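You operate a simulated robot arm through the tools that you are given. There is no shell and no other tool. Be economical: measure what you need, move in short steps, check, and stop when the job is done.

The job below is to be done with a simulated robot arm. You get a single attempt, and the scene is never put back.

Task
Brush the grime off the black keyboard, then tip its crumbs into the tray.
Fine: green brush, put back after; the frame ends down. Set down upright: green brush. Where these are worked on the way, their far stop is far enough and under half their travel is too little: tipping frame. What is to be rubbed or washed off counts as gone when no trace of it is left.

The check looks at the end state, three seconds after you hand in, the way a careful person would. Anything else that was tipped, shoved, dropped, spilled or broken makes it a failure.

Robot
A 7-joint arm with a fingered hand on a trunk, on a base that drives. Base frame: it is fixed to the floor where the robot stands at the start and does not move with it; the origin is under the middle of the robot, x ahead of it, y to its left, z up; the surface under the hand at the start is at about z = 0.8. Units: m, degrees, N and s.
With the tool pointing down near the work surface it reaches from about 0.1 to 0.6 m from the robot's upright axis, wherever it stands. Its first joint turns from -115.0 to 115.0 degrees. Places, roughly: green brush (12x5x6 cm) [0.5, 0.2, 0.8]; short white keyboard [0.25, 1.25, 0.25]; tipping frame [0.4, 0.5, 0.8]. Payload 3.1 kg.
Tool frame: the origin (TCP) lies between the finger pads and is the grasp point; the fingertips stand 0.022 m ahead of it; z points along the fingers, y is the line along which they close. The gripper opens to 0.112 m. The gripper's body begins 0.06 m behind the TCP. The gripper is a hand of 3 fingers: y runs from the thumb to the fingers, the wrist lies at [0, 0, -0.218] in the tool frame, and closing takes about 1.5 s.
Orientation is that of the tool frame in the base frame, as a unit quaternion [w, x, y, z]. With the fingers straight down and closing along the base's y, the tool's x points along the base's -x, its y along +y and its z along -z.

Tools
- The arm moves only by the tool play_rows. Its argument "motion" is a list that holds one entry, the list of rows, each a list of 7 numbers: the turn, a rotation vector about the tool's x, y, z in rad, then the shift along the tool's x, y, z in m, then the opening, from 0 (shut) to 1 (fully open). In form: [[[wx, wy, wz, tx, ty, tz, gripper], ...]]. A call has 1 to 12 rows; each row shifts and turns the commanded pose from where the row before left it, along the tool's axes as they then stand. Each row takes 0.2 s and may step no farther than 0.05 m and 8.6 degrees from the row before; otherwise, or with a gripper value out of range, the whole call is refused. Where a pose cannot be reached the arm comes as near as it can. A force on the tool above 80 N (or 10 N above the force at the start of the call, whichever is more), or a blocked arm, ends the call early, and 0.2 s more pass. Each finger travels about 0.108 m/s and halts on what it meets, pressing with about 27 N; the grip force reading is that of the motor and also rises with nothing between the fingers. The clock runs only during rows and for 0.2 s after the last one: add rows that do not move to give the fingers time. It gives the time, the measured TCP pose, the force on the tool (base axes), the opening and the grip force at its end, in the units of the frame above (readings bear some noise), with the torque about the TCP (base axes, N m) and any sound that the robot's microphone picked up.
- Cameras (640 x 400 px; columns grow to the right, rows downward): "scene" is now at [0.0077, 0.1827, 1.7333]; the picture's right is [0.36, -0.93, 0.00], its down [-0.81, -0.32, -0.50] and it looks along [0.46, 0.18, -0.87] (base axes); focal length 289 px, centre (320, 200). "wrist" rides on the gripper at [0.066, 0.003, -0.08] in the tool frame; the picture's right is [-0.05, 1.00, 0.00], its down [-0.77, -0.04, -0.64] and it looks along [-0.64, -0.03, 0.77] (tool axes); focal length 275 px, centre (320, 200). There is no depth. A picture from a camera that has moved, and an enlarged one, comes with that camera's place and axes in the base frame and with its lens. The place of the scene camera against the robot may be out by one fixed shift of up to 0.018 m in any direction.
- capture(camera): a new picture of that camera. It takes no simulated time.
- move_column(by): slides the trunk up (or, below 0, down) by that many m; the arm and the scene camera ride with it, the base frame stays. It gives what a move gives, with no picture.
- drive_base(legs): drives the robot by 1 to 6 legs, each [ahead, left, turn to the left] in m, m and degrees, along the robot's own axes; the way and the turn of a leg run together, so that a leg with both is an arc; at most 1.5 m and 180 degrees a leg. The arm and the cameras ride along, it lands a little off, and it stops where it bumps. It gives what a move gives.
- set_grasp(shape): the hand has 3 fingers and takes this shape, open, in about a second: jaw (thumb against the fingers, like two jaws); tri (thumb and two fingers); tip (a fingertip pinch); poke (one finger out to press); point (the index stretched); flat (the hand flat); cup (the hand cupped); fist (a fist). The gripper value then closes the fingers along that shape, each until it touches; the sizes above hold for jaw. It gives what a move gives, with no picture.
- pan_tilt(pan, tilt): turns the head with the scene camera to pan (to the left, within 155 degrees either way) and tilt (down, from -29 to 69), counted from straight ahead of the robot. It gives what a move gives.
- zoom(camera, box): a new picture of the part [left, top, right, bottom] of that camera's present view, enlarged. It takes no simulated time.
- close_job(): hands the job in; it is judged then, once.

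Work in short steps. Places have to be worked out from the pictures, the camera data and where the tool is seen: move nearer, look again, correct. Check each grasp and each placing, and mend what went wrong. You have 120 turns and 90 pictures in all, those below and enlarged ones among them. Open the gripper and draw the arm clear of the work before you hand the job in, unless the task says otherwise; then end with one line.

The tools are called as name(argument=value, ...) on one line, values as JSON. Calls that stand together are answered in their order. play_rows: Moves the arm, as the interface text tells. Its arguments: {"type":"object","properties":{"motion":{"type":"array","items":{"type":"array","items":{"type":"array","items":{"type":"number"}}}}},"required":["motion"]} The other tools are called the same way: move_column (by) slides the trunk up or down; set_grasp (shape) gives the hand a shape; drive_base (legs) drives the base; pan_tilt (pan, tilt) turns the head that bears the scene camera; capture (camera) takes a picture; zoom (camera, box) takes an enlarged picture of a part of a camera's view; close_job () hands the job in.

At the start:

```text
t: 0.0
ee_pos: [0.4185, 0.2831, 1.2709]
tool_rot: [0.0, 0.0, 1.0, 0.001]
contact_force: [0.8, -0.4, 0.0]
ft_torque: [0.01, -0.01, -0.01]
opening: 0.1122
grip_force: 0.1
shape: jaw
trunk travel left (down, up): [-0.875, 0.115]
robot x, y, heading: [0.0009, 0.0016, 0.1]
head pan, tilt: [21.3, 60.3]
```

scene: 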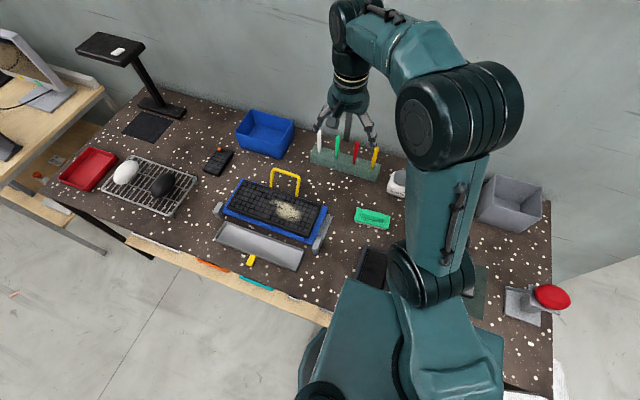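
wrist: 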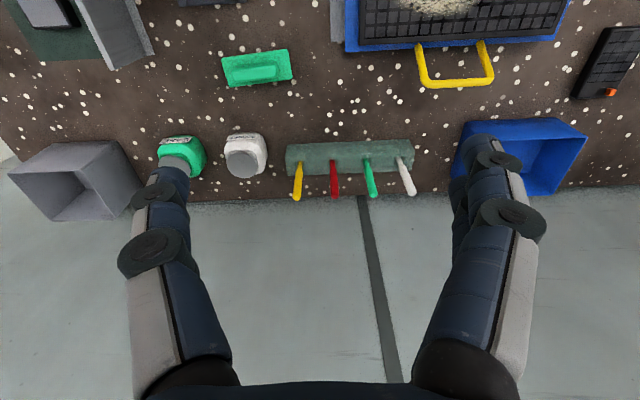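

The keyboard sits in a blue frame with a yellow handle on the wall side, and the metal tray is on the near side. I'll zoom in on the frame and the brush for detail.

zoom(camera="scene", box=[200, 150, 350, 280])

zoom(camera="scene", box=[320, 180, 420, 260])

```text
3.08 times, centred on (275, 215) of scene
camera zoom: at [0.0077, 0.1827, 1.7333], right [0.36, -0.93, 0.0], down [-0.81, -0.32, -0.5], along [0.46, 0.18, -0.87], focal length 889 px, centre (458, 154)
```

zoom: 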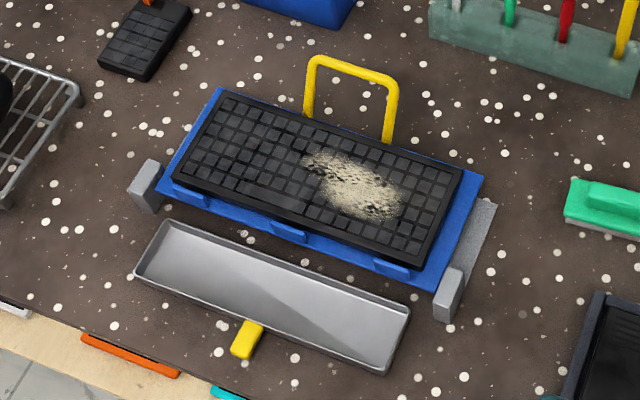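

```text
5.00 times, centred on (370, 220) of scene
camera zoom: at [0.0077, 0.1827, 1.7333], right [0.36, -0.93, 0.0], down [-0.81, -0.32, -0.5], along [0.46, 0.18, -0.87], focal length 1445 px, centre (70, 100)
```

zoom: 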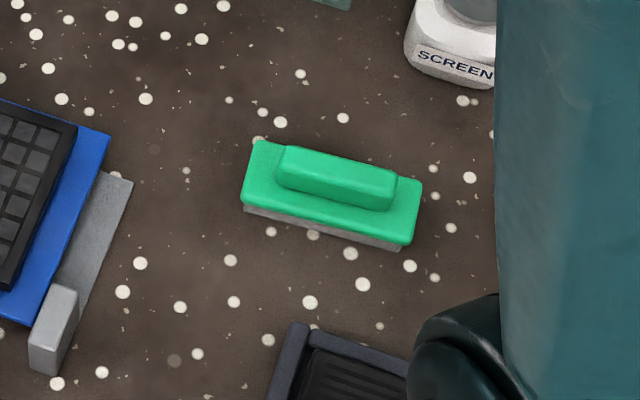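

Both cameras put the brush near (0.47, 0.177), with its long axis about 5° off base y. I'll move above it and turn the hand so that it closes along base x.

play_rows(motion=[[[0, 0, 0, -0.017, -0.035, 0.02, 1], [0, 0, 0, -0.017, -0.035, 0.02, 1], [0, 0, 0, -0.016, -0.036, 0.02, 1], [0, 0, 0.135, 0, 0, 0.02, 1], [0, 0, 0.135, 0, 0, 0.02, 1], [0, 0, 0.135, 0, 0, 0.02, 1], [0, 0, 0.135, 0, 0, 0.02, 1], [0, 0, 0.135, 0, 0, 0.02, 1], [0, 0, 0.135, 0, 0, 0.02, 1], [0, 0, 0.135, 0, 0, 0.02, 1], [0, 0, 0.135, 0, 0, 0.02, 1]]])

play_rows(motion=[[[0, 0, 0.135, 0, 0, 0, 1], [0, 0, 0.135, 0, 0, 0, 1], [0, 0, 0.134, 0, 0, 0, 1], [0, 0, 0, 0, 0, 0, 1]]])

capture(camera="wrist")

capture(camera="scene")

```text
t: 2.4
ee_pos: [0.4681, 0.1775, 1.0514]
tool_rot: [0.0, 0.515, 0.857, 0.0]
contact_force: [0.3, 0.8, 0.6]
ft_torque: [-0.01, 0.02, 0.0]
opening: 0.1118
grip_force: 0.0
shape: jaw
trunk travel left (down, up): [-0.875, 0.115]
robot x, y, heading: [0.0007, -0.0012, -0.2]
head pan, tilt: [21.3, 60.3]
```

```text
t: 3.4
ee_pos: [0.4678, 0.1778, 1.0526]
tool_rot: [0.0, 0.676, 0.736, 0.0]
contact_force: [0.7, -0.7, -0.5]
ft_torque: [-0.04, 0.0, 0.03]
opening: 0.112
grip_force: 0.1
shape: jaw
trunk travel left (down, up): [-0.875, 0.115]
robot x, y, heading: [-0.0017, -0.0007, 0.0]
head pan, tilt: [21.3, 60.3]
```

```text
85 pictures are left
camera wrist: at [0.4663, 0.2445, 1.1329], right [1.0, 0.04, 0.0], down [0.03, -0.77, 0.64], along [0.02, -0.64, -0.77], focal length 275 px, centre (320, 200)
```

wrist: 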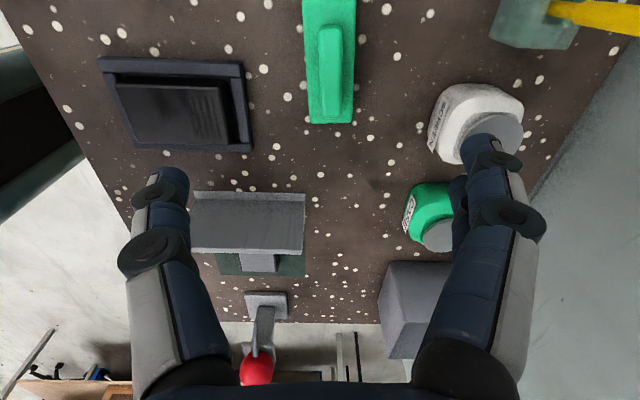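

```text
84 pictures are left
camera scene: at [0.0078, 0.1827, 1.7333], right [0.36, -0.93, 0.0], down [-0.81, -0.32, -0.5], along [0.46, 0.18, -0.87], focal length 289 px, centre (320, 200)
```

scene: 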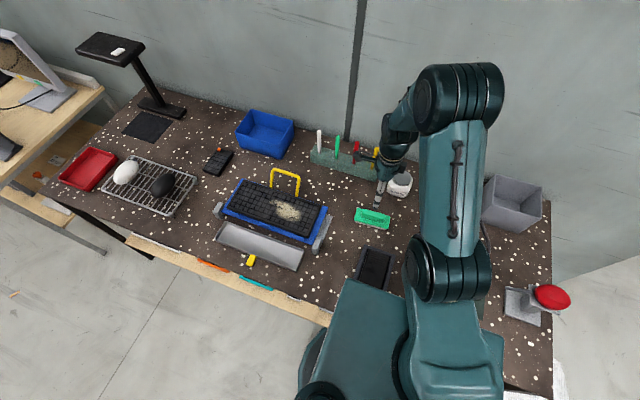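

The brush centre is at about (0.479, 0.170), and its yaw matches the hand. I'll correct the position, descend partway and check.

play_rows(motion=[[[0, 0, 0, -0.009, 0.0103, 0.03, 0.7], [0, 0, 0, 0, 0, 0.04, 0.7], [0, 0, 0, 0, 0, 0.04, 0.7], [0, 0, 0, 0, 0, 0, 0.7]]])

capture(camera="wrist")

zoom(camera="scene", box=[320, 160, 440, 240])

```text
t: 4.4
ee_pos: [0.4789, 0.1693, 0.9416]
tool_rot: [0.0, 0.675, 0.737, 0.0]
contact_force: [-0.2, 0.1, -0.1]
ft_torque: [0.01, 0.03, 0.01]
opening: 0.0788
grip_force: 0.2
shape: jaw
trunk travel left (down, up): [-0.875, 0.115]
robot x, y, heading: [-0.0019, 0.001, -0.1]
head pan, tilt: [21.3, 60.3]
```

```text
83 pictures are left
camera wrist: at [0.478, 0.2358, 1.022], right [1.0, 0.04, 0.0], down [0.03, -0.77, 0.64], along [0.03, -0.64, -0.77], focal length 275 px, centre (320, 200)
```

wrist: 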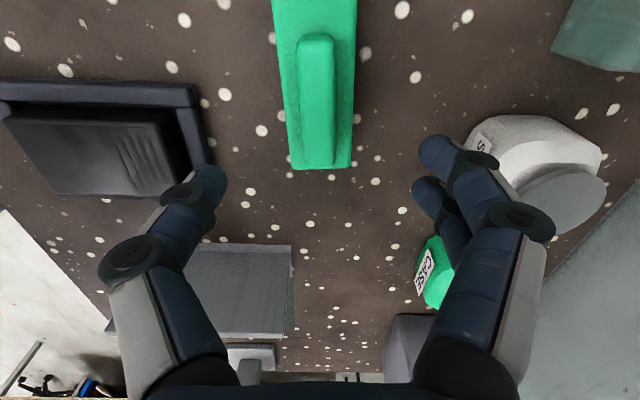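

```text
5.00 times, centred on (380, 200) of scene
camera zoom: at [0.0074, 0.1823, 1.7333], right [0.36, -0.93, 0.0], down [-0.81, -0.32, -0.5], along [0.46, 0.18, -0.87], focal length 1445 px, centre (20, 200)
```

zoom: 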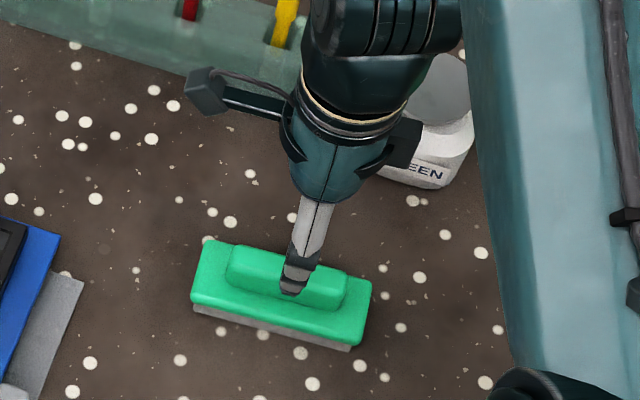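

The hand is aligned within a few millimetres. I'll descend to z ≈ 0.862 and look at the fingertips against the handle.

play_rows(motion=[[[0, 0, 0, -0.003, -0.001, 0.03, 0.7], [0, 0, 0, 0, 0, 0.03, 0.7], [0, 0, 0, 0, 0, 0.02, 0.7], [0, 0, 0, 0, 0, 0, 0.7]]])

capture(camera="wrist")

zoom(camera="scene", box=[340, 180, 415, 240])

```text
t: 5.4
ee_pos: [0.4795, 0.1667, 0.8609]
tool_rot: [0.0, 0.676, 0.737, 0.0]
contact_force: [0.0, -0.4, 0.0]
ft_torque: [0.01, -0.01, 0.0]
opening: 0.0785
grip_force: 0.0
shape: jaw
trunk travel left (down, up): [-0.875, 0.115]
robot x, y, heading: [-0.0005, -0.0029, -0.1]
head pan, tilt: [21.3, 60.3]
```

```text
81 pictures are left
camera wrist: at [0.4776, 0.234, 0.9423], right [1.0, 0.04, 0.0], down [0.03, -0.77, 0.64], along [0.03, -0.64, -0.77], focal length 275 px, centre (320, 200)
```

wrist: 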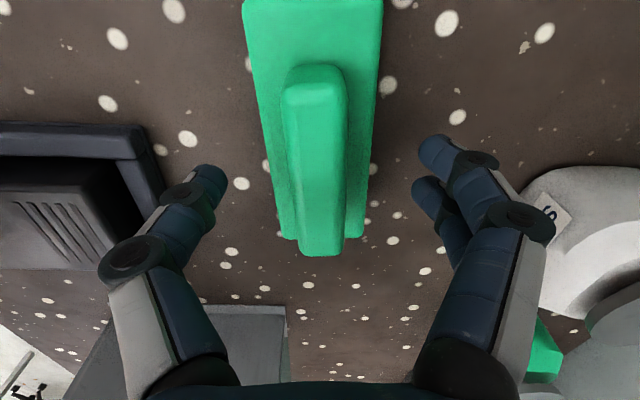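

```text
6.67 times, centred on (378, 210) of scene
camera zoom: at [0.0077, 0.1825, 1.7333], right [0.36, -0.93, 0.0], down [-0.81, -0.32, -0.5], along [0.46, 0.18, -0.87], focal length 1927 px, centre (-63, 133)
```

zoom: 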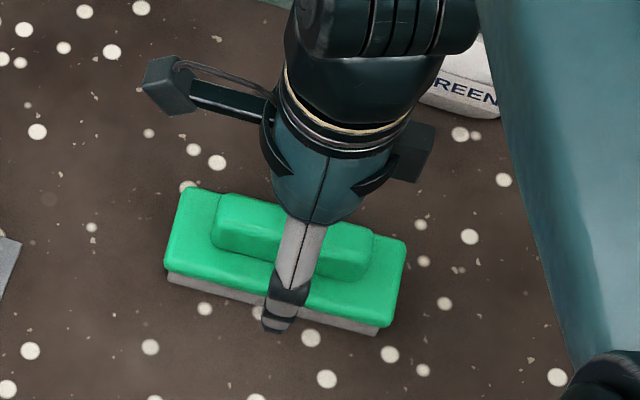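

The handle is between the fingers. I'll shift 5 mm towards its middle, close, and then lift slightly to check the grip.

play_rows(motion=[[[0, 0, 0, 0.005, -0.001, 0, 0.7], [0, 0, 0, 0, 0, 0, 0.0], [0, 0, 0, 0, 0, 0, 0.0], [0, 0, 0, 0, 0, 0, 0.0], [0, 0, 0, 0, 0, 0, 0.0], [0, 0, 0, 0, 0, 0, 0.0], [0, 0, 0, 0, 0, 0, 0.0], [0, 0, 0, 0, 0, 0, 0.0]]])

capture(camera="wrist")

```text
t: 7.2
ee_pos: [0.4794, 0.1716, 0.8616]
tool_rot: [0.0, 0.676, 0.737, 0.0]
contact_force: [0.3, -0.3, -1.2]
ft_torque: [-0.01, 0.0, 0.02]
opening: 0.0168
grip_force: 26.8
shape: jaw
trunk travel left (down, up): [-0.875, 0.115]
robot x, y, heading: [0.002, -0.0006, 0.1]
head pan, tilt: [21.3, 60.3]
```

```text
79 pictures are left
camera wrist: at [0.4767, 0.2394, 0.9423], right [1.0, 0.04, 0.0], down [0.03, -0.77, 0.64], along [0.03, -0.64, -0.77], focal length 275 px, centre (320, 200)
```

wrist: 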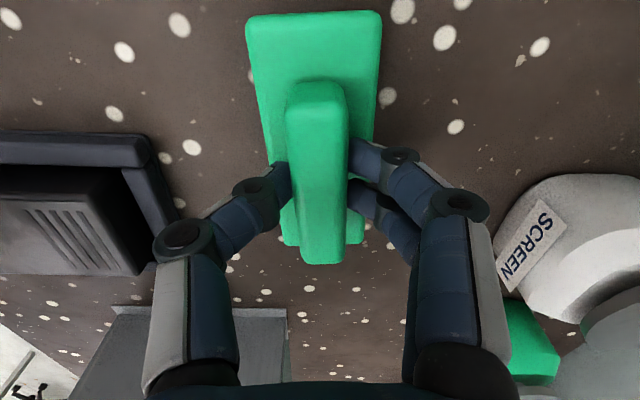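

The grip holds at 17 mm and 27 N. The brush home pose is TCP (0.479, 0.172, 0.8615). I'll lift it and view the frame.

play_rows(motion=[[[0, 0, 0, 0, 0, -0.02, 0], [0, 0, 0, 0, 0, -0.04, 0], [0, 0, 0, 0, 0, -0.04, 0], [0, 0, 0, 0, 0, -0.04, 0], [0, 0, 0, 0, 0, -0.04, 0], [0, 0, 0, 0, 0, 0, 0]]])

capture(camera="wrist")

zoom(camera="scene", box=[200, 140, 400, 280])

```text
t: 8.6
ee_pos: [0.4759, 0.1689, 1.0394]
tool_rot: [0.001, 0.676, 0.737, -0.001]
contact_force: [0.8, 0.1, -1.1]
ft_torque: [0.01, 0.01, 0.0]
opening: 0.0164
grip_force: 27.1
shape: jaw
trunk travel left (down, up): [-0.875, 0.115]
robot x, y, heading: [0.0001, -0.0039, -0.1]
head pan, tilt: [21.3, 60.3]
```

```text
78 pictures are left
camera wrist: at [0.4744, 0.2355, 1.1209], right [1.0, 0.04, 0.0], down [0.03, -0.77, 0.64], along [0.03, -0.64, -0.77], focal length 275 px, centre (320, 200)
```

wrist: 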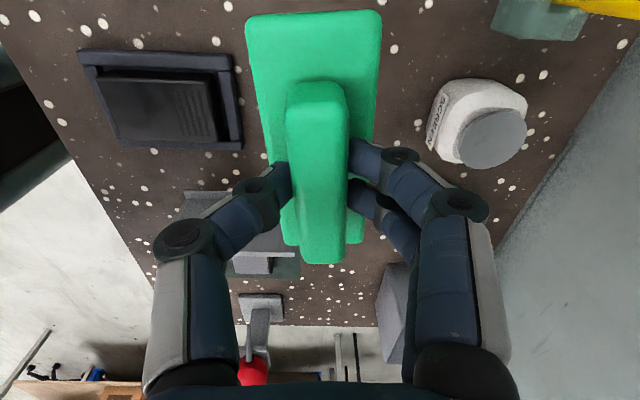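

```text
2.86 times, centred on (300, 210) of scene
camera zoom: at [0.0088, 0.1831, 1.7332], right [0.36, -0.93, 0.0], down [-0.81, -0.32, -0.49], along [0.46, 0.18, -0.87], focal length 826 px, centre (377, 171)
```

zoom: 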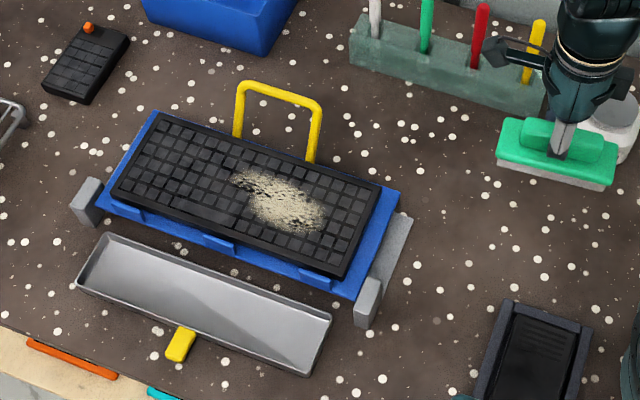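

The brush is held squarely. The keyboard covers roughly x 0.33–0.45 and y 0.35–0.66, with the grime at x 0.35–0.43 and y 0.39–0.535. The handle bar is near (0.50, 0.50, 0.905), which is past comfortable reach, so I'll drive 0.3 m left.

drive_base(legs=[[0, 0.3, 0]])

capture(camera="scene")

capture(camera="wrist")

```text
t: 10.6
ee_pos: [0.474, 0.4667, 1.0412]
tool_rot: [0.0, 0.675, 0.738, 0.0]
contact_force: [0.2, 0.1, -1.4]
ft_torque: [0.01, -0.01, 0.05]
opening: 0.0167
grip_force: 27.0
shape: jaw
trunk travel left (down, up): [-0.875, 0.115]
robot x, y, heading: [-0.0018, 0.3003, 0.3]
head pan, tilt: [21.3, 60.3]
```

```text
76 pictures are left
camera scene: at [0.0071, 0.4805, 1.7333], right [0.37, -0.93, 0.0], down [-0.81, -0.32, -0.5], along [0.46, 0.18, -0.87], focal length 289 px, centre (320, 200)
```

scene: 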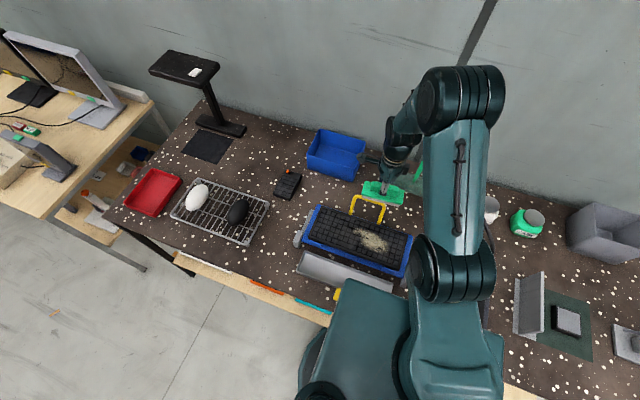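

```text
75 pictures are left
camera wrist: at [0.473, 0.5343, 1.121], right [1.0, 0.04, 0.0], down [0.03, -0.77, 0.64], along [0.03, -0.64, -0.77], focal length 275 px, centre (320, 200)
```

wrist: 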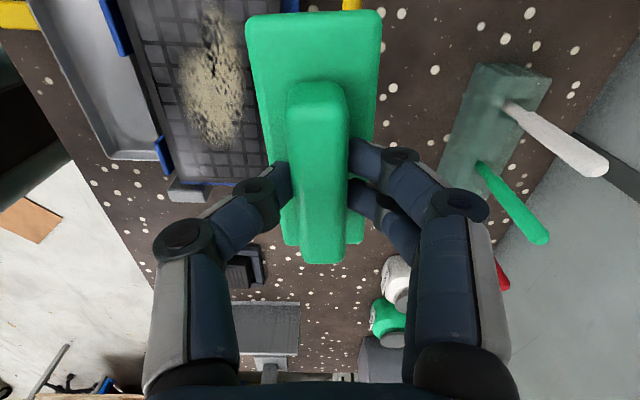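

The base moved as commanded. I'll square the brush to base y, move above the grime at (0.39, 0.445), and lower to just above the keys.

play_rows(motion=[[[0, 0, 0.085, 0, 0, 0, 0], [0, 0, 0, -0.011, -0.042, 0, 0], [0, 0, 0, -0.011, -0.042, 0, 0], [0, 0, 0, 0, 0, 0.04, 0], [0, 0, 0, 0, 0, 0.04, 0], [0, 0, 0, 0, 0, 0.0, 0]]])

zoom(camera="scene", box=[280, 160, 440, 300])

capture(camera="wrist")

```text
t: 12.0
ee_pos: [0.3889, 0.4439, 0.959]
tool_rot: [0.0, 0.705, 0.709, 0.001]
contact_force: [-0.1, -0.8, -1.4]
ft_torque: [0.0, 0.01, 0.03]
opening: 0.0166
grip_force: 26.9
shape: jaw
trunk travel left (down, up): [-0.875, 0.115]
robot x, y, heading: [-0.0043, 0.2977, 0.2]
head pan, tilt: [21.3, 60.3]
```

```text
2.86 times, centred on (360, 230) of scene
camera zoom: at [0.0061, 0.48, 1.7333], right [0.37, -0.93, 0.0], down [-0.81, -0.32, -0.5], along [0.46, 0.18, -0.87], focal length 826 px, centre (206, 114)
```

zoom: 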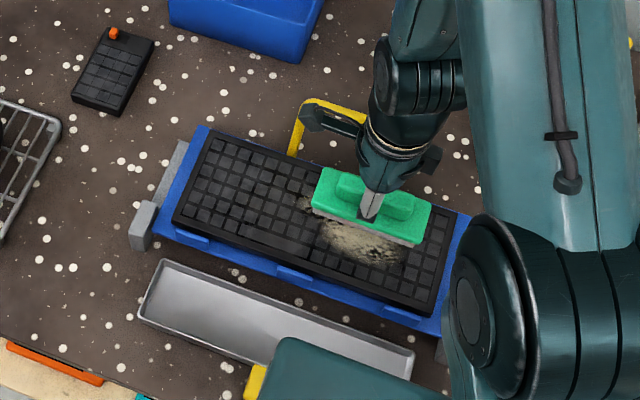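

```text
73 pictures are left
camera wrist: at [0.393, 0.5106, 1.0401], right [1.0, -0.04, 0.0], down [-0.03, -0.77, 0.64], along [-0.03, -0.64, -0.77], focal length 275 px, centre (320, 200)
```

wrist: 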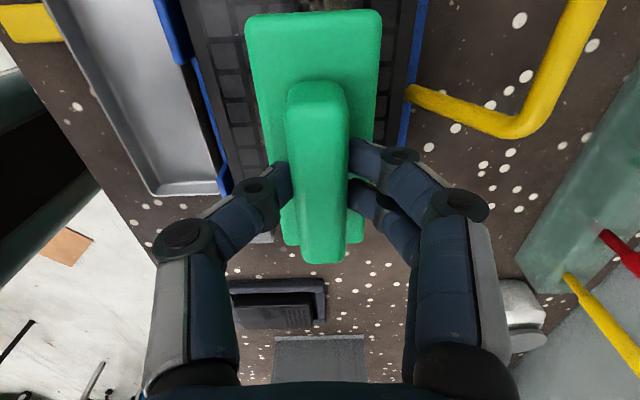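

Still clear of the keys. I'll lower in small steps while watching the force.

play_rows(motion=[[[0, 0, 0, 0, 0, 0.01, 0], [0, 0, 0, 0, 0, 0.01, 0], [0, 0, 0, 0, 0, 0.01, 0], [0, 0, 0, 0, 0, 0, 0]]])

play_rows(motion=[[[0, 0, 0, 0, 0, 0.006, 0], [0, 0, 0, 0, 0, 0, 0]]])

play_rows(motion=[[[0, 0, 0, 0, 0, 0.005, 0], [0, 0, 0, 0, 0, 0, 0]]])

```text
t: 13.0
ee_pos: [0.3915, 0.444, 0.9296]
tool_rot: [-0.001, 0.705, 0.709, 0.0]
contact_force: [0.4, -0.7, -1.4]
ft_torque: [-0.02, 0.01, 0.03]
opening: 0.0166
grip_force: 27.3
shape: jaw
trunk travel left (down, up): [-0.875, 0.115]
robot x, y, heading: [0.0026, 0.3013, 0.2]
head pan, tilt: [21.3, 60.3]
```

```text
t: 13.6
ee_pos: [0.3915, 0.4434, 0.9243]
tool_rot: [0.001, 0.706, 0.709, 0.001]
contact_force: [-0.1, -0.2, 11.7]
ft_torque: [-0.05, -0.03, 0.02]
opening: 0.0169
grip_force: 26.9
shape: jaw
trunk travel left (down, up): [-0.875, 0.115]
robot x, y, heading: [-0.0029, 0.3008, 0.2]
head pan, tilt: [21.3, 60.3]
```

```text
t: 14.2
ee_pos: [0.3901, 0.444, 0.9212]
tool_rot: [0.001, 0.705, 0.709, 0.002]
contact_force: [3.8, 0.3, 43.4]
ft_torque: [0.02, -0.24, -0.01]
opening: 0.0202
grip_force: 27.3
shape: jaw
trunk travel left (down, up): [-0.875, 0.115]
robot x, y, heading: [-0.0006, 0.2982, -0.1]
head pan, tilt: [21.3, 60.3]
```

Contact came at about z = 0.924, and 43 N is more than I want. I'll back off to a light press and stroke along x across the grime.

play_rows(motion=[[[0, 0, 0, 0, 0, -0.005, 0], [0, 0, 0, 0, -0.015, 0, 0], [0, 0, 0, 0, -0.015, 0, 0], [0, 0, 0, 0, -0.01, 0, 0], [0, 0, 0, 0, 0.015, 0, 0], [0, 0, 0, 0, 0.015, 0, 0], [0, 0, 0, 0, 0.02, 0, 0], [0, 0, 0, 0, 0.02, 0, 0]]])

capture(camera="wrist")

zoom(camera="scene", box=[280, 160, 440, 300])

```text
t: 16.0
ee_pos: [0.4232, 0.4471, 0.9233]
tool_rot: [0.0, 0.705, 0.709, 0.0]
contact_force: [-0.2, -0.4, 1.6]
ft_torque: [-0.02, -0.01, -0.02]
opening: 0.0183
grip_force: 27.1
shape: jaw
trunk travel left (down, up): [-0.875, 0.115]
robot x, y, heading: [-0.0034, 0.2991, -0.0]
head pan, tilt: [21.3, 60.3]
```

```text
72 pictures are left
camera wrist: at [0.4266, 0.5132, 1.0053], right [1.0, -0.04, 0.0], down [-0.03, -0.77, 0.64], along [-0.03, -0.64, -0.77], focal length 275 px, centre (320, 200)
```

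wrist: 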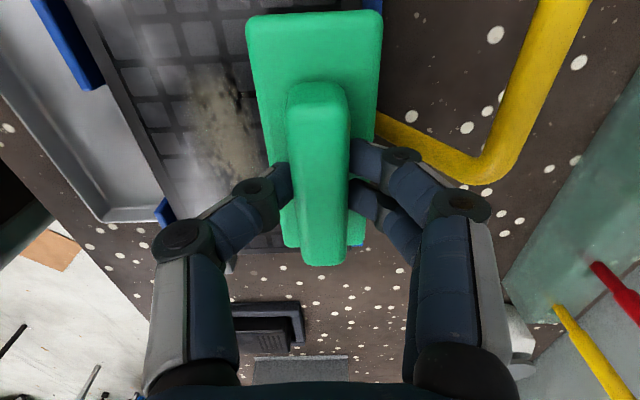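

```text
2.86 times, centred on (360, 230) of scene
camera zoom: at [0.007, 0.4801, 1.7333], right [0.37, -0.93, 0.0], down [-0.81, -0.32, -0.5], along [0.46, 0.18, -0.87], focal length 826 px, centre (206, 114)
```

zoom: 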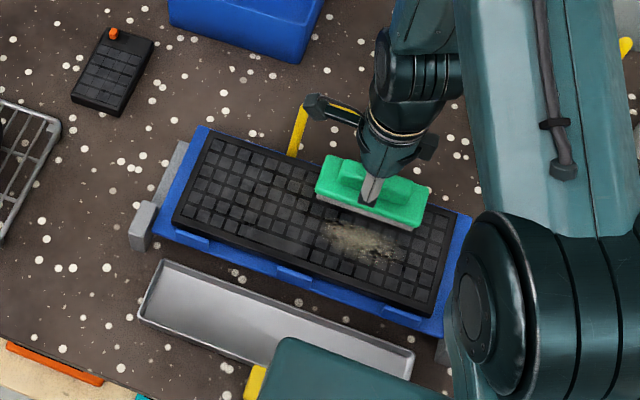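

The grime is fading. I'll press about 2.5 mm deeper and make repeated strokes over x 0.35–0.42.

play_rows(motion=[[[0, 0, 0, 0, -0.02, 0.0025, 0], [0, 0, 0, 0, -0.025, 0, 0], [0, 0, 0, 0, -0.025, 0, 0], [0, 0, 0, 0, 0.025, 0, 0], [0, 0, 0, 0, 0.025, 0, 0], [0, 0, 0, 0, 0.02, 0, 0], [0, 0, 0, 0, -0.02, 0, 0], [0, 0, 0, 0, -0.025, 0, 0], [0, 0, 0, 0, -0.025, 0, 0], [0, 0, 0, 0, 0.025, 0, 0], [0, 0, 0, 0, 0.025, 0, 0], [0, 0, 0, 0, 0.02, 0, 0]]])

capture(camera="wrist")

zoom(camera="scene", box=[280, 160, 440, 300])

```text
t: 18.6
ee_pos: [0.4194, 0.4416, 0.9223]
tool_rot: [0.0, 0.705, 0.71, 0.001]
contact_force: [-5.8, 0.7, 16.5]
ft_torque: [-0.01, 0.11, -0.02]
opening: 0.0187
grip_force: 26.8
shape: jaw
trunk travel left (down, up): [-0.875, 0.115]
robot x, y, heading: [-0.0036, 0.2943, 0.1]
head pan, tilt: [21.3, 60.3]
```

```text
70 pictures are left
camera wrist: at [0.4227, 0.5095, 1.0032], right [1.0, -0.04, 0.0], down [-0.03, -0.77, 0.64], along [-0.03, -0.64, -0.77], focal length 275 px, centre (320, 200)
```

wrist: 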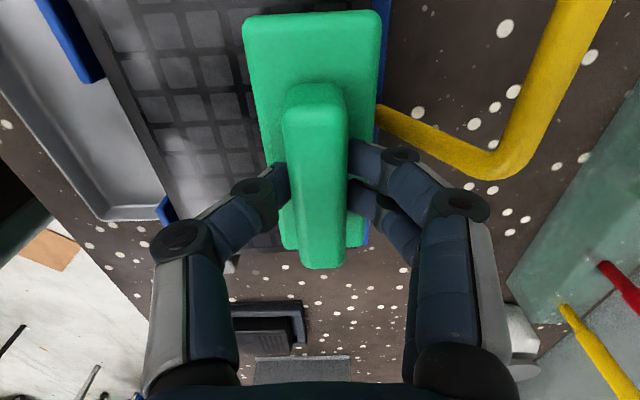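

```text
2.86 times, centred on (360, 230) of scene
camera zoom: at [0.0036, 0.4798, 1.7334], right [0.37, -0.93, 0.0], down [-0.81, -0.32, -0.5], along [0.46, 0.18, -0.87], focal length 826 px, centre (206, 114)
```

zoom: 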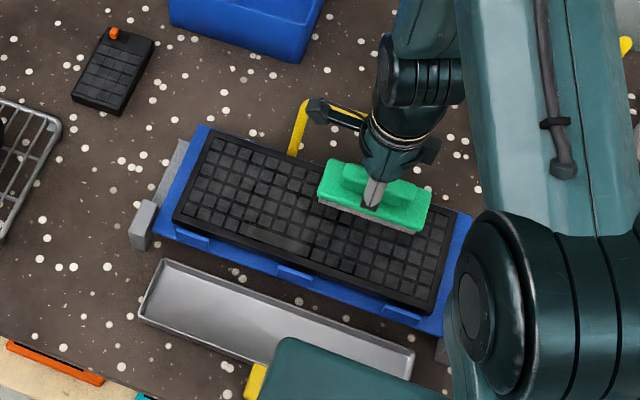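

The grime is nearly gone. I'll do more strokes shifted to y ≈ 0.49 and then y ≈ 0.42 to cover the whole patch.

play_rows(motion=[[[0, 0, 0, 0.02, -0.02, 0, 0], [0, 0, 0, 0.03, -0.025, 0, 0], [0, 0, 0, 0, -0.025, 0, 0], [0, 0, 0, 0, 0.025, 0, 0], [0, 0, 0, 0, 0.025, 0, 0], [0, 0, 0, 0, 0.02, 0, 0], [0, 0, 0, 0, -0.02, 0, 0], [0, 0, 0, 0, -0.025, 0, 0], [0, 0, 0, 0, -0.025, 0, 0], [0, 0, 0, 0, 0.025, 0, 0], [0, 0, 0, 0, 0.025, 0, 0], [0, 0, 0, 0, 0.02, 0, 0]]])

play_rows(motion=[[[0, 0, 0, -0.03, -0.02, 0, 0], [0, 0, 0, -0.03, -0.025, 0, 0], [0, 0, 0, -0.015, -0.025, 0, 0], [0, 0, 0, 0, 0.025, 0, 0], [0, 0, 0, 0, 0.025, 0, 0], [0, 0, 0, 0, 0.02, 0, 0], [0, 0, 0, 0, -0.02, 0, 0], [0, 0, 0, 0, -0.025, 0, 0], [0, 0, 0, 0, -0.025, 0, 0]]])

play_rows(motion=[[[0, 0, 0, 0, 0, -0.03, 0], [0, 0, 0, 0, 0, -0.04, 0], [0, 0, 0, 0, 0, -0.04, 0], [0, 0, 0, -0.03, 0, -0.03, 0], [0, 0, 0, -0.04, 0, 0, 0], [0, 0, 0, -0.04, 0, 0, 0], [0, 0, 0, -0.04, 0, 0, 0], [0, 0, 0, 0, 0, 0, 0]]])

zoom(camera="scene", box=[290, 190, 420, 290])

capture(camera="wrist")

```text
t: 21.2
ee_pos: [0.4199, 0.494, 0.9219]
tool_rot: [0.001, 0.706, 0.708, 0.001]
contact_force: [-5.9, 1.0, 16.6]
ft_torque: [-0.01, 0.14, -0.04]
opening: 0.0194
grip_force: 27.0
shape: jaw
trunk travel left (down, up): [-0.875, 0.115]
robot x, y, heading: [0.0017, 0.2954, 0.0]
head pan, tilt: [21.3, 60.3]
```

```text
t: 23.2
ee_pos: [0.3495, 0.4218, 0.9208]
tool_rot: [0.001, 0.706, 0.708, 0.0]
contact_force: [2.1, -0.4, 6.1]
ft_torque: [-0.04, -0.07, -0.01]
opening: 0.0189
grip_force: 26.7
shape: jaw
trunk travel left (down, up): [-0.875, 0.115]
robot x, y, heading: [-0.0034, 0.2965, 0.4]
head pan, tilt: [21.3, 60.3]
```

```text
t: 25.0
ee_pos: [0.3503, 0.2682, 1.0602]
tool_rot: [0.001, 0.705, 0.709, 0.0]
contact_force: [0.4, 0.1, -1.2]
ft_torque: [-0.03, 0.01, 0.03]
opening: 0.0179
grip_force: 26.6
shape: jaw
trunk travel left (down, up): [-0.875, 0.115]
robot x, y, heading: [-0.0013, 0.2972, 0.3]
head pan, tilt: [21.3, 60.3]
```

```text
4.00 times, centred on (355, 240) of scene
camera zoom: at [0.0077, 0.4822, 1.7331], right [0.37, -0.93, 0.0], down [-0.81, -0.32, -0.49], along [0.46, 0.18, -0.87], focal length 1156 px, centre (180, 40)
```

zoom: 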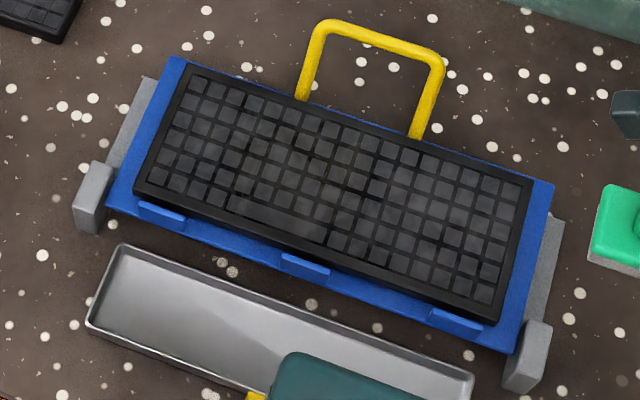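

```text
67 pictures are left
camera wrist: at [0.3541, 0.336, 1.1407], right [1.0, -0.04, 0.0], down [-0.03, -0.77, 0.64], along [-0.03, -0.64, -0.77], focal length 275 px, centre (320, 200)
```

wrist: 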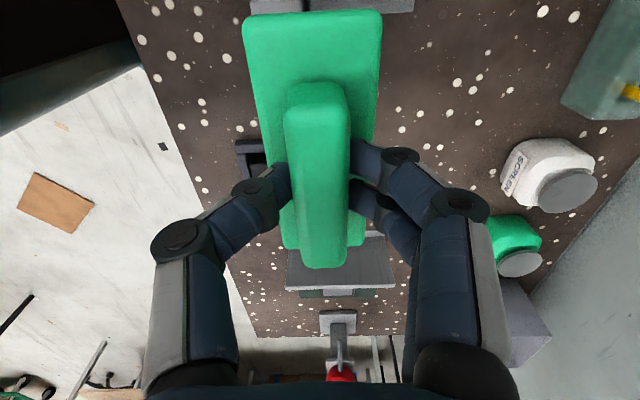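

The keyboard looks clean, but I'll zoom in closer on the keys for traces.

zoom(camera="scene", box=[320, 205, 395, 265])

```text
6.67 times, centred on (358, 235) of scene
camera zoom: at [0.0077, 0.4822, 1.7331], right [0.37, -0.93, 0.0], down [-0.81, -0.32, -0.49], along [0.46, 0.18, -0.87], focal length 1927 px, centre (70, -33)
```

zoom: 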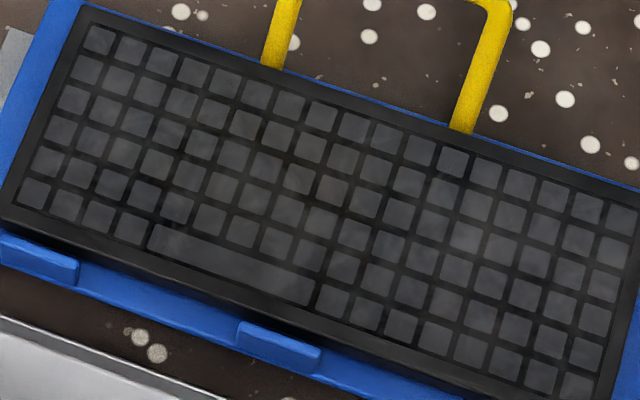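

There's a faint brownish tint near (0.40, 0.506). I'll go back and give that area another round of strokes.

play_rows(motion=[[[0, 0, 0, 0.04, 0.005, 0, 0], [0, 0, 0, 0.04, 0.01, 0, 0], [0, 0, 0, 0.04, 0.01, 0, 0], [0, 0, 0, 0.04, 0.01, 0, 0], [0, 0, 0, 0.04, 0, 0, 0], [0, 0, 0, 0.038, 0, 0.03, 0], [0, 0, 0, 0, 0, 0.04, 0], [0, 0, 0, 0, 0, 0.04, 0], [0, 0, 0, 0, 0, 0.02, 0], [0, 0, 0, 0, 0, 0.008, 0], [0, 0, 0, 0, 0, 0, 0]]])

```text
t: 27.4
ee_pos: [0.3848, 0.5067, 0.9219]
tool_rot: [0.0, 0.705, 0.709, 0.001]
contact_force: [-0.3, -0.7, 0.9]
ft_torque: [0.0, -0.03, 0.02]
opening: 0.018
grip_force: 26.9
shape: jaw
trunk travel left (down, up): [-0.875, 0.115]
robot x, y, heading: [-0.0027, 0.2989, 0.3]
head pan, tilt: [21.3, 60.3]
```

Just touching. I'll press 2.5 mm more and make more strokes, with some along y as well.

play_rows(motion=[[[0, 0, 0, 0, 0.02, 0.0025, 0], [0, 0, 0, 0, 0.018, 0, 0], [0, 0, 0, 0, -0.025, 0, 0], [0, 0, 0, 0, -0.025, 0, 0], [0, 0, 0, 0, -0.023, 0, 0], [0, 0, 0, 0, 0.025, 0, 0], [0, 0, 0, 0, 0.025, 0, 0], [0, 0, 0, 0, 0.023, 0, 0], [0, 0, 0, 0.02, -0.025, 0, 0], [0, 0, 0, 0.02, -0.025, 0, 0], [0, 0, 0, 0, 0.025, 0, 0], [0, 0, 0, 0, 0.025, 0, 0]]])

play_rows(motion=[[[0, 0, 0, -0.03, -0.01, 0, 0], [0, 0, 0, -0.03, -0.01, 0, 0], [0, 0, 0, -0.03, -0.01, 0, 0], [0, 0, 0, -0.02, 0, 0, 0], [0, 0, 0, 0.03, 0, 0, 0], [0, 0, 0, 0.03, 0, 0, 0], [0, 0, 0, 0.03, -0.015, 0, 0], [0, 0, 0, -0.03, 0, 0, 0], [0, 0, 0, -0.03, 0, 0, 0], [0, 0, 0, -0.03, 0, 0, 0], [0, 0, 0, 0, -0.02, 0, 0], [0, 0, 0, 0, 0.03, 0, 0]]])

play_rows(motion=[[[0, 0, 0, 0, 0, -0.03, 0], [0, 0, 0, 0, 0, -0.04, 0], [0, 0, 0, 0, 0, -0.04, 0], [0, 0, 0, -0.03, 0, -0.03, 0], [0, 0, 0, -0.04, 0, 0, 0], [0, 0, 0, -0.04, 0, 0, 0], [0, 0, 0, -0.04, 0, 0, 0], [0, 0, 0, 0, 0, 0, 0]]])

zoom(camera="scene", box=[320, 205, 395, 265])

capture(camera="wrist")

```text
t: 30.0
ee_pos: [0.4225, 0.5461, 0.9225]
tool_rot: [0.001, 0.705, 0.709, 0.001]
contact_force: [-0.7, -1.2, 7.0]
ft_torque: [-0.02, -0.03, -0.01]
opening: 0.0176
grip_force: 27.1
shape: jaw
trunk travel left (down, up): [-0.875, 0.115]
robot x, y, heading: [0.0026, 0.2979, 0.1]
head pan, tilt: [21.3, 60.3]
```

```text
t: 32.6
ee_pos: [0.3879, 0.4398, 0.9207]
tool_rot: [0.0, 0.705, 0.709, -0.001]
contact_force: [-1.3, 2.2, 6.9]
ft_torque: [-0.02, -0.03, -0.02]
opening: 0.0177
grip_force: 27.2
shape: jaw
trunk travel left (down, up): [-0.875, 0.115]
robot x, y, heading: [0.0005, 0.2959, 0.1]
head pan, tilt: [21.3, 60.3]
```

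```text
t: 34.4
ee_pos: [0.389, 0.2885, 1.062]
tool_rot: [0.001, 0.705, 0.709, -0.001]
contact_force: [0.6, -0.1, -1.9]
ft_torque: [-0.01, -0.01, 0.0]
opening: 0.0176
grip_force: 26.9
shape: jaw
trunk travel left (down, up): [-0.875, 0.115]
robot x, y, heading: [-0.0017, 0.2967, 0.4]
head pan, tilt: [21.3, 60.3]
```

```text
6.67 times, centred on (358, 235) of scene
camera zoom: at [0.0075, 0.4821, 1.7331], right [0.37, -0.93, 0.0], down [-0.81, -0.32, -0.49], along [0.46, 0.18, -0.87], focal length 1927 px, centre (70, -33)
```

zoom: 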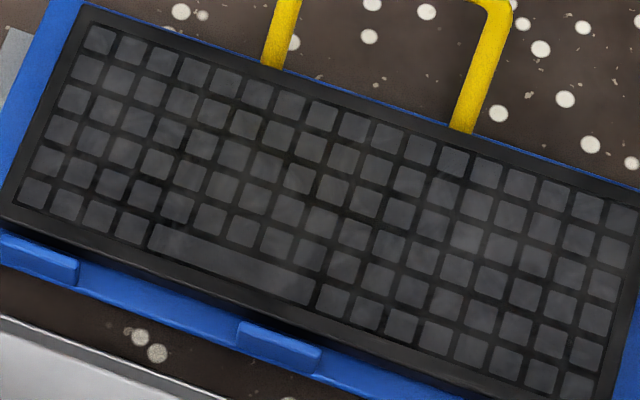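

```text
64 pictures are left
camera wrist: at [0.3933, 0.3565, 1.1425], right [1.0, -0.04, 0.0], down [-0.03, -0.77, 0.64], along [-0.03, -0.64, -0.77], focal length 275 px, centre (320, 200)
```

wrist: 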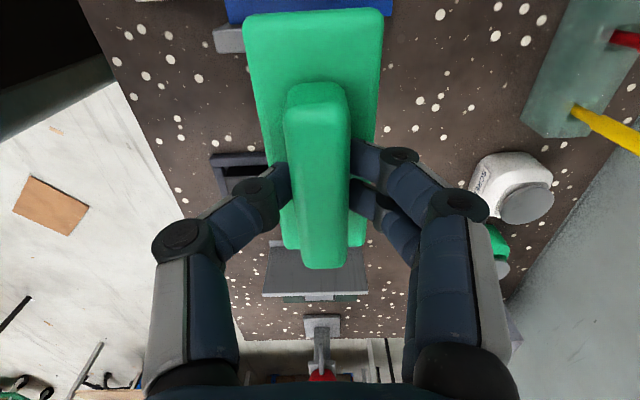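

The tint is gone and the keys are clean. Next I'll take the brush back above its home spot and restore the original yaw.

play_rows(motion=[[[0, 0, 0, -0.039, 0.03, 0, 0], [0, 0, 0, -0.039, 0.03, 0, 0], [0, 0, 0, -0.039, 0.03, 0, 0], [0, 0, -0.085, 0, 0, 0.03, 0], [0, 0, 0, 0, 0, 0.04, 0], [0, 0, 0, 0, 0, 0.04, 0], [0, 0, 0, 0, 0, 0.04, 0], [0, 0, 0, 0, 0, 0.03, 0], [0, 0, 0, 0, 0, 0, 0]]])

```text
t: 36.4
ee_pos: [0.4815, 0.1731, 0.8805]
tool_rot: [0.0, 0.674, 0.739, 0.0]
contact_force: [0.2, 1.0, -1.0]
ft_torque: [0.0, 0.0, 0.03]
opening: 0.0173
grip_force: 27.1
shape: jaw
trunk travel left (down, up): [-0.875, 0.115]
robot x, y, heading: [0.0017, 0.2987, 0.2]
head pan, tilt: [21.3, 60.3]
```

I'm about 2 cm above home, so I'll lower gently until it touches.

play_rows(motion=[[[0, 0, 0, 0, -0.001, 0.01, 0], [0, 0, 0, 0, 0, 0.006, 0], [0, 0, 0, 0, 0, 0, 0]]])

play_rows(motion=[[[0, 0, 0, 0, 0, 0.003, 0], [0, 0, 0, 0, 0, 0, 0]]])

```text
t: 37.2
ee_pos: [0.479, 0.1703, 0.8635]
tool_rot: [0.0, 0.674, 0.739, 0.0]
contact_force: [-0.8, 0.0, -0.9]
ft_torque: [0.02, 0.02, 0.02]
opening: 0.0173
grip_force: 27.1
shape: jaw
trunk travel left (down, up): [-0.875, 0.115]
robot x, y, heading: [-0.0027, 0.2936, 0.4]
head pan, tilt: [21.3, 60.3]
```

```text
t: 37.8
ee_pos: [0.4798, 0.1703, 0.8607]
tool_rot: [0.001, 0.674, 0.739, 0.001]
contact_force: [-0.2, 0.2, -0.7]
ft_torque: [-0.02, 0.03, -0.03]
opening: 0.0173
grip_force: 27.3
shape: jaw
trunk travel left (down, up): [-0.875, 0.115]
robot x, y, heading: [-0.0025, 0.2971, 0.3]
head pan, tilt: [21.3, 60.3]
```

No contact yet; lowering another couple of millimetres.

play_rows(motion=[[[0, 0, 0, 0, 0, 0.0015, 0], [0, 0, 0, 0, 0, 0, 0]]])

play_rows(motion=[[[0, 0, 0, 0, 0, 0.001, 0], [0, 0, 0, 0, 0, 0, 0]]])

```text
t: 38.4
ee_pos: [0.4794, 0.1712, 0.8598]
tool_rot: [0.0, 0.675, 0.738, 0.0]
contact_force: [0.8, 0.1, -1.7]
ft_torque: [0.0, 0.0, -0.04]
opening: 0.0174
grip_force: 27.2
shape: jaw
trunk travel left (down, up): [-0.875, 0.115]
robot x, y, heading: [0.0019, 0.2972, -0.0]
head pan, tilt: [21.3, 60.3]
```

```text
t: 39.0
ee_pos: [0.4785, 0.1711, 0.8586]
tool_rot: [-0.001, 0.674, 0.738, 0.001]
contact_force: [0.1, -0.4, -1.2]
ft_torque: [0.01, -0.01, -0.04]
opening: 0.0172
grip_force: 27.2
shape: jaw
trunk travel left (down, up): [-0.875, 0.115]
robot x, y, heading: [-0.0, 0.2954, 0.4]
head pan, tilt: [21.3, 60.3]
```

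play_rows(motion=[[[0, 0, 0, 0, 0, 0.0015, 0], [0, 0, 0, 0, 0, 0, 0]]])

zoom(camera="scene", box=[400, 210, 500, 290])

```text
t: 39.6
ee_pos: [0.4791, 0.1707, 0.8576]
tool_rot: [0.0, 0.675, 0.738, 0.001]
contact_force: [-1.3, -0.3, 1.4]
ft_torque: [-0.01, 0.03, 0.0]
opening: 0.0171
grip_force: 27.1
shape: jaw
trunk travel left (down, up): [-0.875, 0.115]
robot x, y, heading: [0.0014, 0.2992, 0.3]
head pan, tilt: [21.3, 60.3]
```

```text
5.00 times, centred on (450, 250) of scene
camera zoom: at [0.0067, 0.4803, 1.7333], right [0.37, -0.93, 0.0], down [-0.81, -0.32, -0.5], along [0.46, 0.18, -0.87], focal length 1445 px, centre (-330, -50)
```

zoom: 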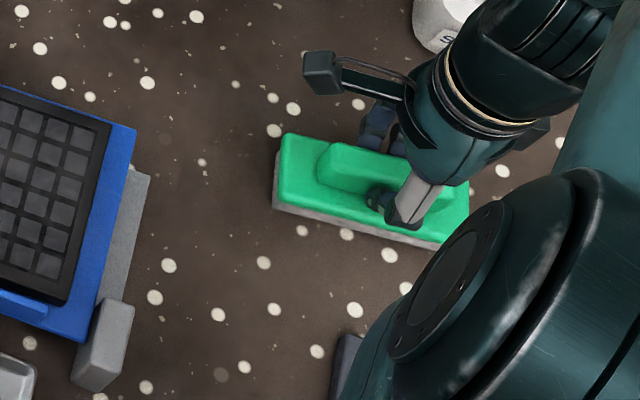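

The force turned from hanging weight to slight support, so the brush is on the table. I'll release it and lift straight up.

play_rows(motion=[[[0, 0, 0, 0, 0, 0, 0.3], [0, 0, 0, 0, 0, 0, 0.7], [0, 0, 0, 0, 0, 0, 0.7], [0, 0, 0, 0, 0, 0, 0.7], [0, 0, 0, 0, 0, -0.02, 0.7], [0, 0, 0, 0, 0, -0.04, 0.7], [0, 0, 0, 0, 0, -0.05, 0.7], [0, 0, 0, 0, 0, -0.05, 0.7], [0, 0, 0, 0, 0, 0, 0.7]]])

capture(camera="wrist")

zoom(camera="scene", box=[400, 210, 500, 290])

```text
t: 41.6
ee_pos: [0.4784, 0.1768, 1.0239]
tool_rot: [-0.002, 0.675, 0.738, -0.001]
contact_force: [0.4, 0.1, -0.1]
ft_torque: [0.03, 0.03, 0.01]
opening: 0.0782
grip_force: 0.0
shape: jaw
trunk travel left (down, up): [-0.875, 0.115]
robot x, y, heading: [-0.0001, 0.2989, 0.6]
head pan, tilt: [21.3, 60.3]
```

```text
62 pictures are left
camera wrist: at [0.4764, 0.2433, 1.1047], right [1.0, 0.04, 0.0], down [0.03, -0.77, 0.64], along [0.03, -0.64, -0.77], focal length 275 px, centre (320, 200)
```

wrist: 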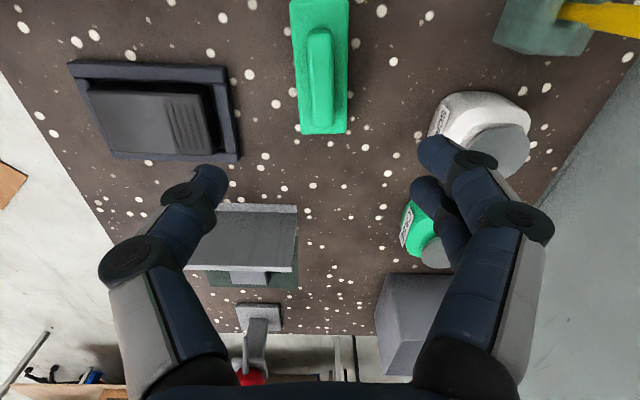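

```text
5.00 times, centred on (450, 250) of scene
camera zoom: at [0.0081, 0.48, 1.7333], right [0.37, -0.93, 0.0], down [-0.81, -0.32, -0.49], along [0.46, 0.18, -0.87], focal length 1445 px, centre (-330, -50)
```

zoom: 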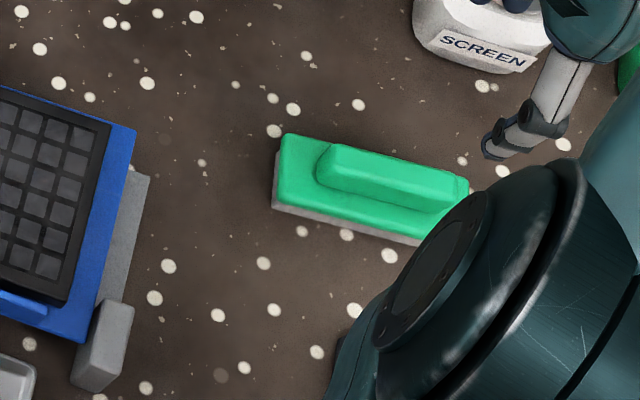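

The brush stands upright at home. Now for the handle: I'll square the hand and move above the yellow bar at about (0.498, 0.503).

play_rows(motion=[[[0, 0, 0.083, 0, 0, 0, 0.7], [0, 0, 0, 0.04, 0.01, 0, 0.7], [0, 0, 0, 0.04, 0.01, 0, 0.7], [0, 0, 0, 0.04, 0, 0, 0.7], [0, 0, 0, 0.04, 0, 0, 0.7], [0, 0, 0, 0.04, 0, 0, 0.7], [0, 0, 0, 0.04, 0, 0, 0.7], [0, 0, 0, 0.04, 0, 0, 0.7], [0, 0, 0, 0.046, 0, 0, 0.7], [0, 0, 0, 0, 0, 0, 0.7]]])

capture(camera="wrist")

zoom(camera="scene", box=[290, 160, 420, 260])

```text
t: 43.8
ee_pos: [0.4963, 0.4976, 1.0216]
tool_rot: [0.0, 0.705, 0.71, 0.0]
contact_force: [0.3, -0.7, -0.7]
ft_torque: [0.0, 0.0, 0.01]
opening: 0.0784
grip_force: 0.0
shape: jaw
trunk travel left (down, up): [-0.875, 0.115]
robot x, y, heading: [-0.0003, 0.2947, 0.0]
head pan, tilt: [21.3, 60.3]
```

```text
60 pictures are left
camera wrist: at [0.5003, 0.5653, 1.1035], right [1.0, -0.04, 0.0], down [-0.03, -0.77, 0.64], along [-0.03, -0.63, -0.77], focal length 275 px, centre (320, 200)
```

wrist: 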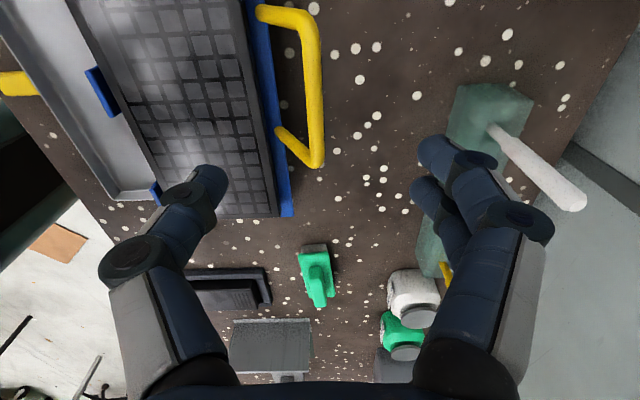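

```text
4.00 times, centred on (355, 210) of scene
camera zoom: at [0.0072, 0.4788, 1.7334], right [0.37, -0.93, 0.0], down [-0.81, -0.32, -0.5], along [0.46, 0.18, -0.87], focal length 1156 px, centre (180, 160)
```

zoom: 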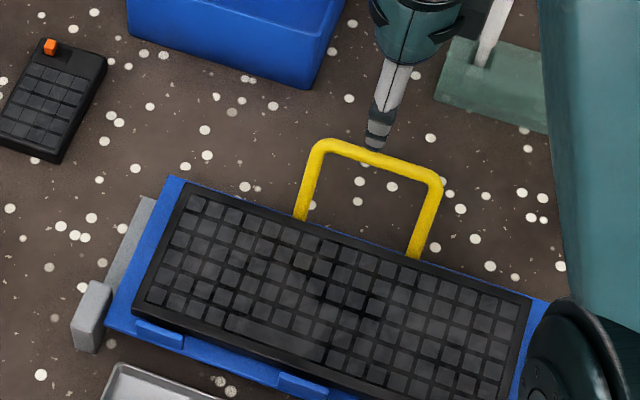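

The bar centre is at about (0.4925, 0.498, 0.91) and parallel to y. I'll shift 4 mm, descend over it and check before closing.

play_rows(motion=[[[0, 0, 0, 0, -0.004, 0.03, 0.7], [0, 0, 0, 0, 0, 0.03, 0.7], [0, 0, 0, 0, 0, 0.03, 0.6], [0, 0, 0, 0, 0, 0.018, 0.5], [0, 0, 0, 0, 0, 0, 0.5]]])

capture(camera="wrist")

zoom(camera="scene", box=[330, 170, 410, 230])

```text
t: 45.0
ee_pos: [0.4946, 0.4994, 0.9119]
tool_rot: [0.0, 0.705, 0.709, 0.0]
contact_force: [-0.1, -0.6, -0.1]
ft_torque: [-0.01, -0.01, -0.02]
opening: 0.0566
grip_force: 0.0
shape: jaw
trunk travel left (down, up): [-0.875, 0.115]
robot x, y, heading: [-0.0031, 0.298, 0.4]
head pan, tilt: [21.3, 60.3]
```

```text
58 pictures are left
camera wrist: at [0.4977, 0.5663, 0.9924], right [1.0, -0.04, 0.0], down [-0.03, -0.77, 0.64], along [-0.03, -0.64, -0.77], focal length 275 px, centre (320, 200)
```

wrist: 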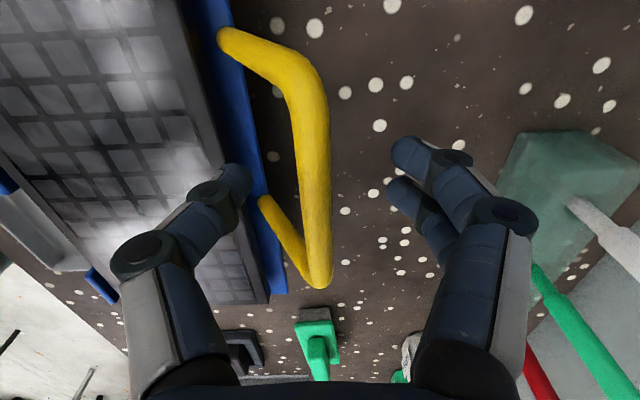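

```text
6.67 times, centred on (370, 200) of scene
camera zoom: at [0.0066, 0.4804, 1.7333], right [0.37, -0.93, 0.0], down [-0.81, -0.32, -0.5], along [0.46, 0.18, -0.87], focal length 1927 px, centre (-13, 200)
```

zoom: 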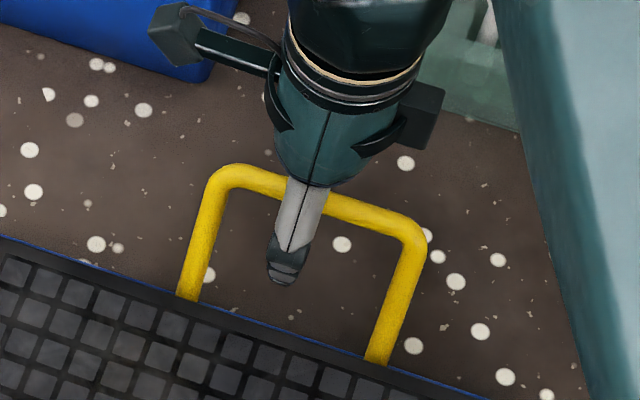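

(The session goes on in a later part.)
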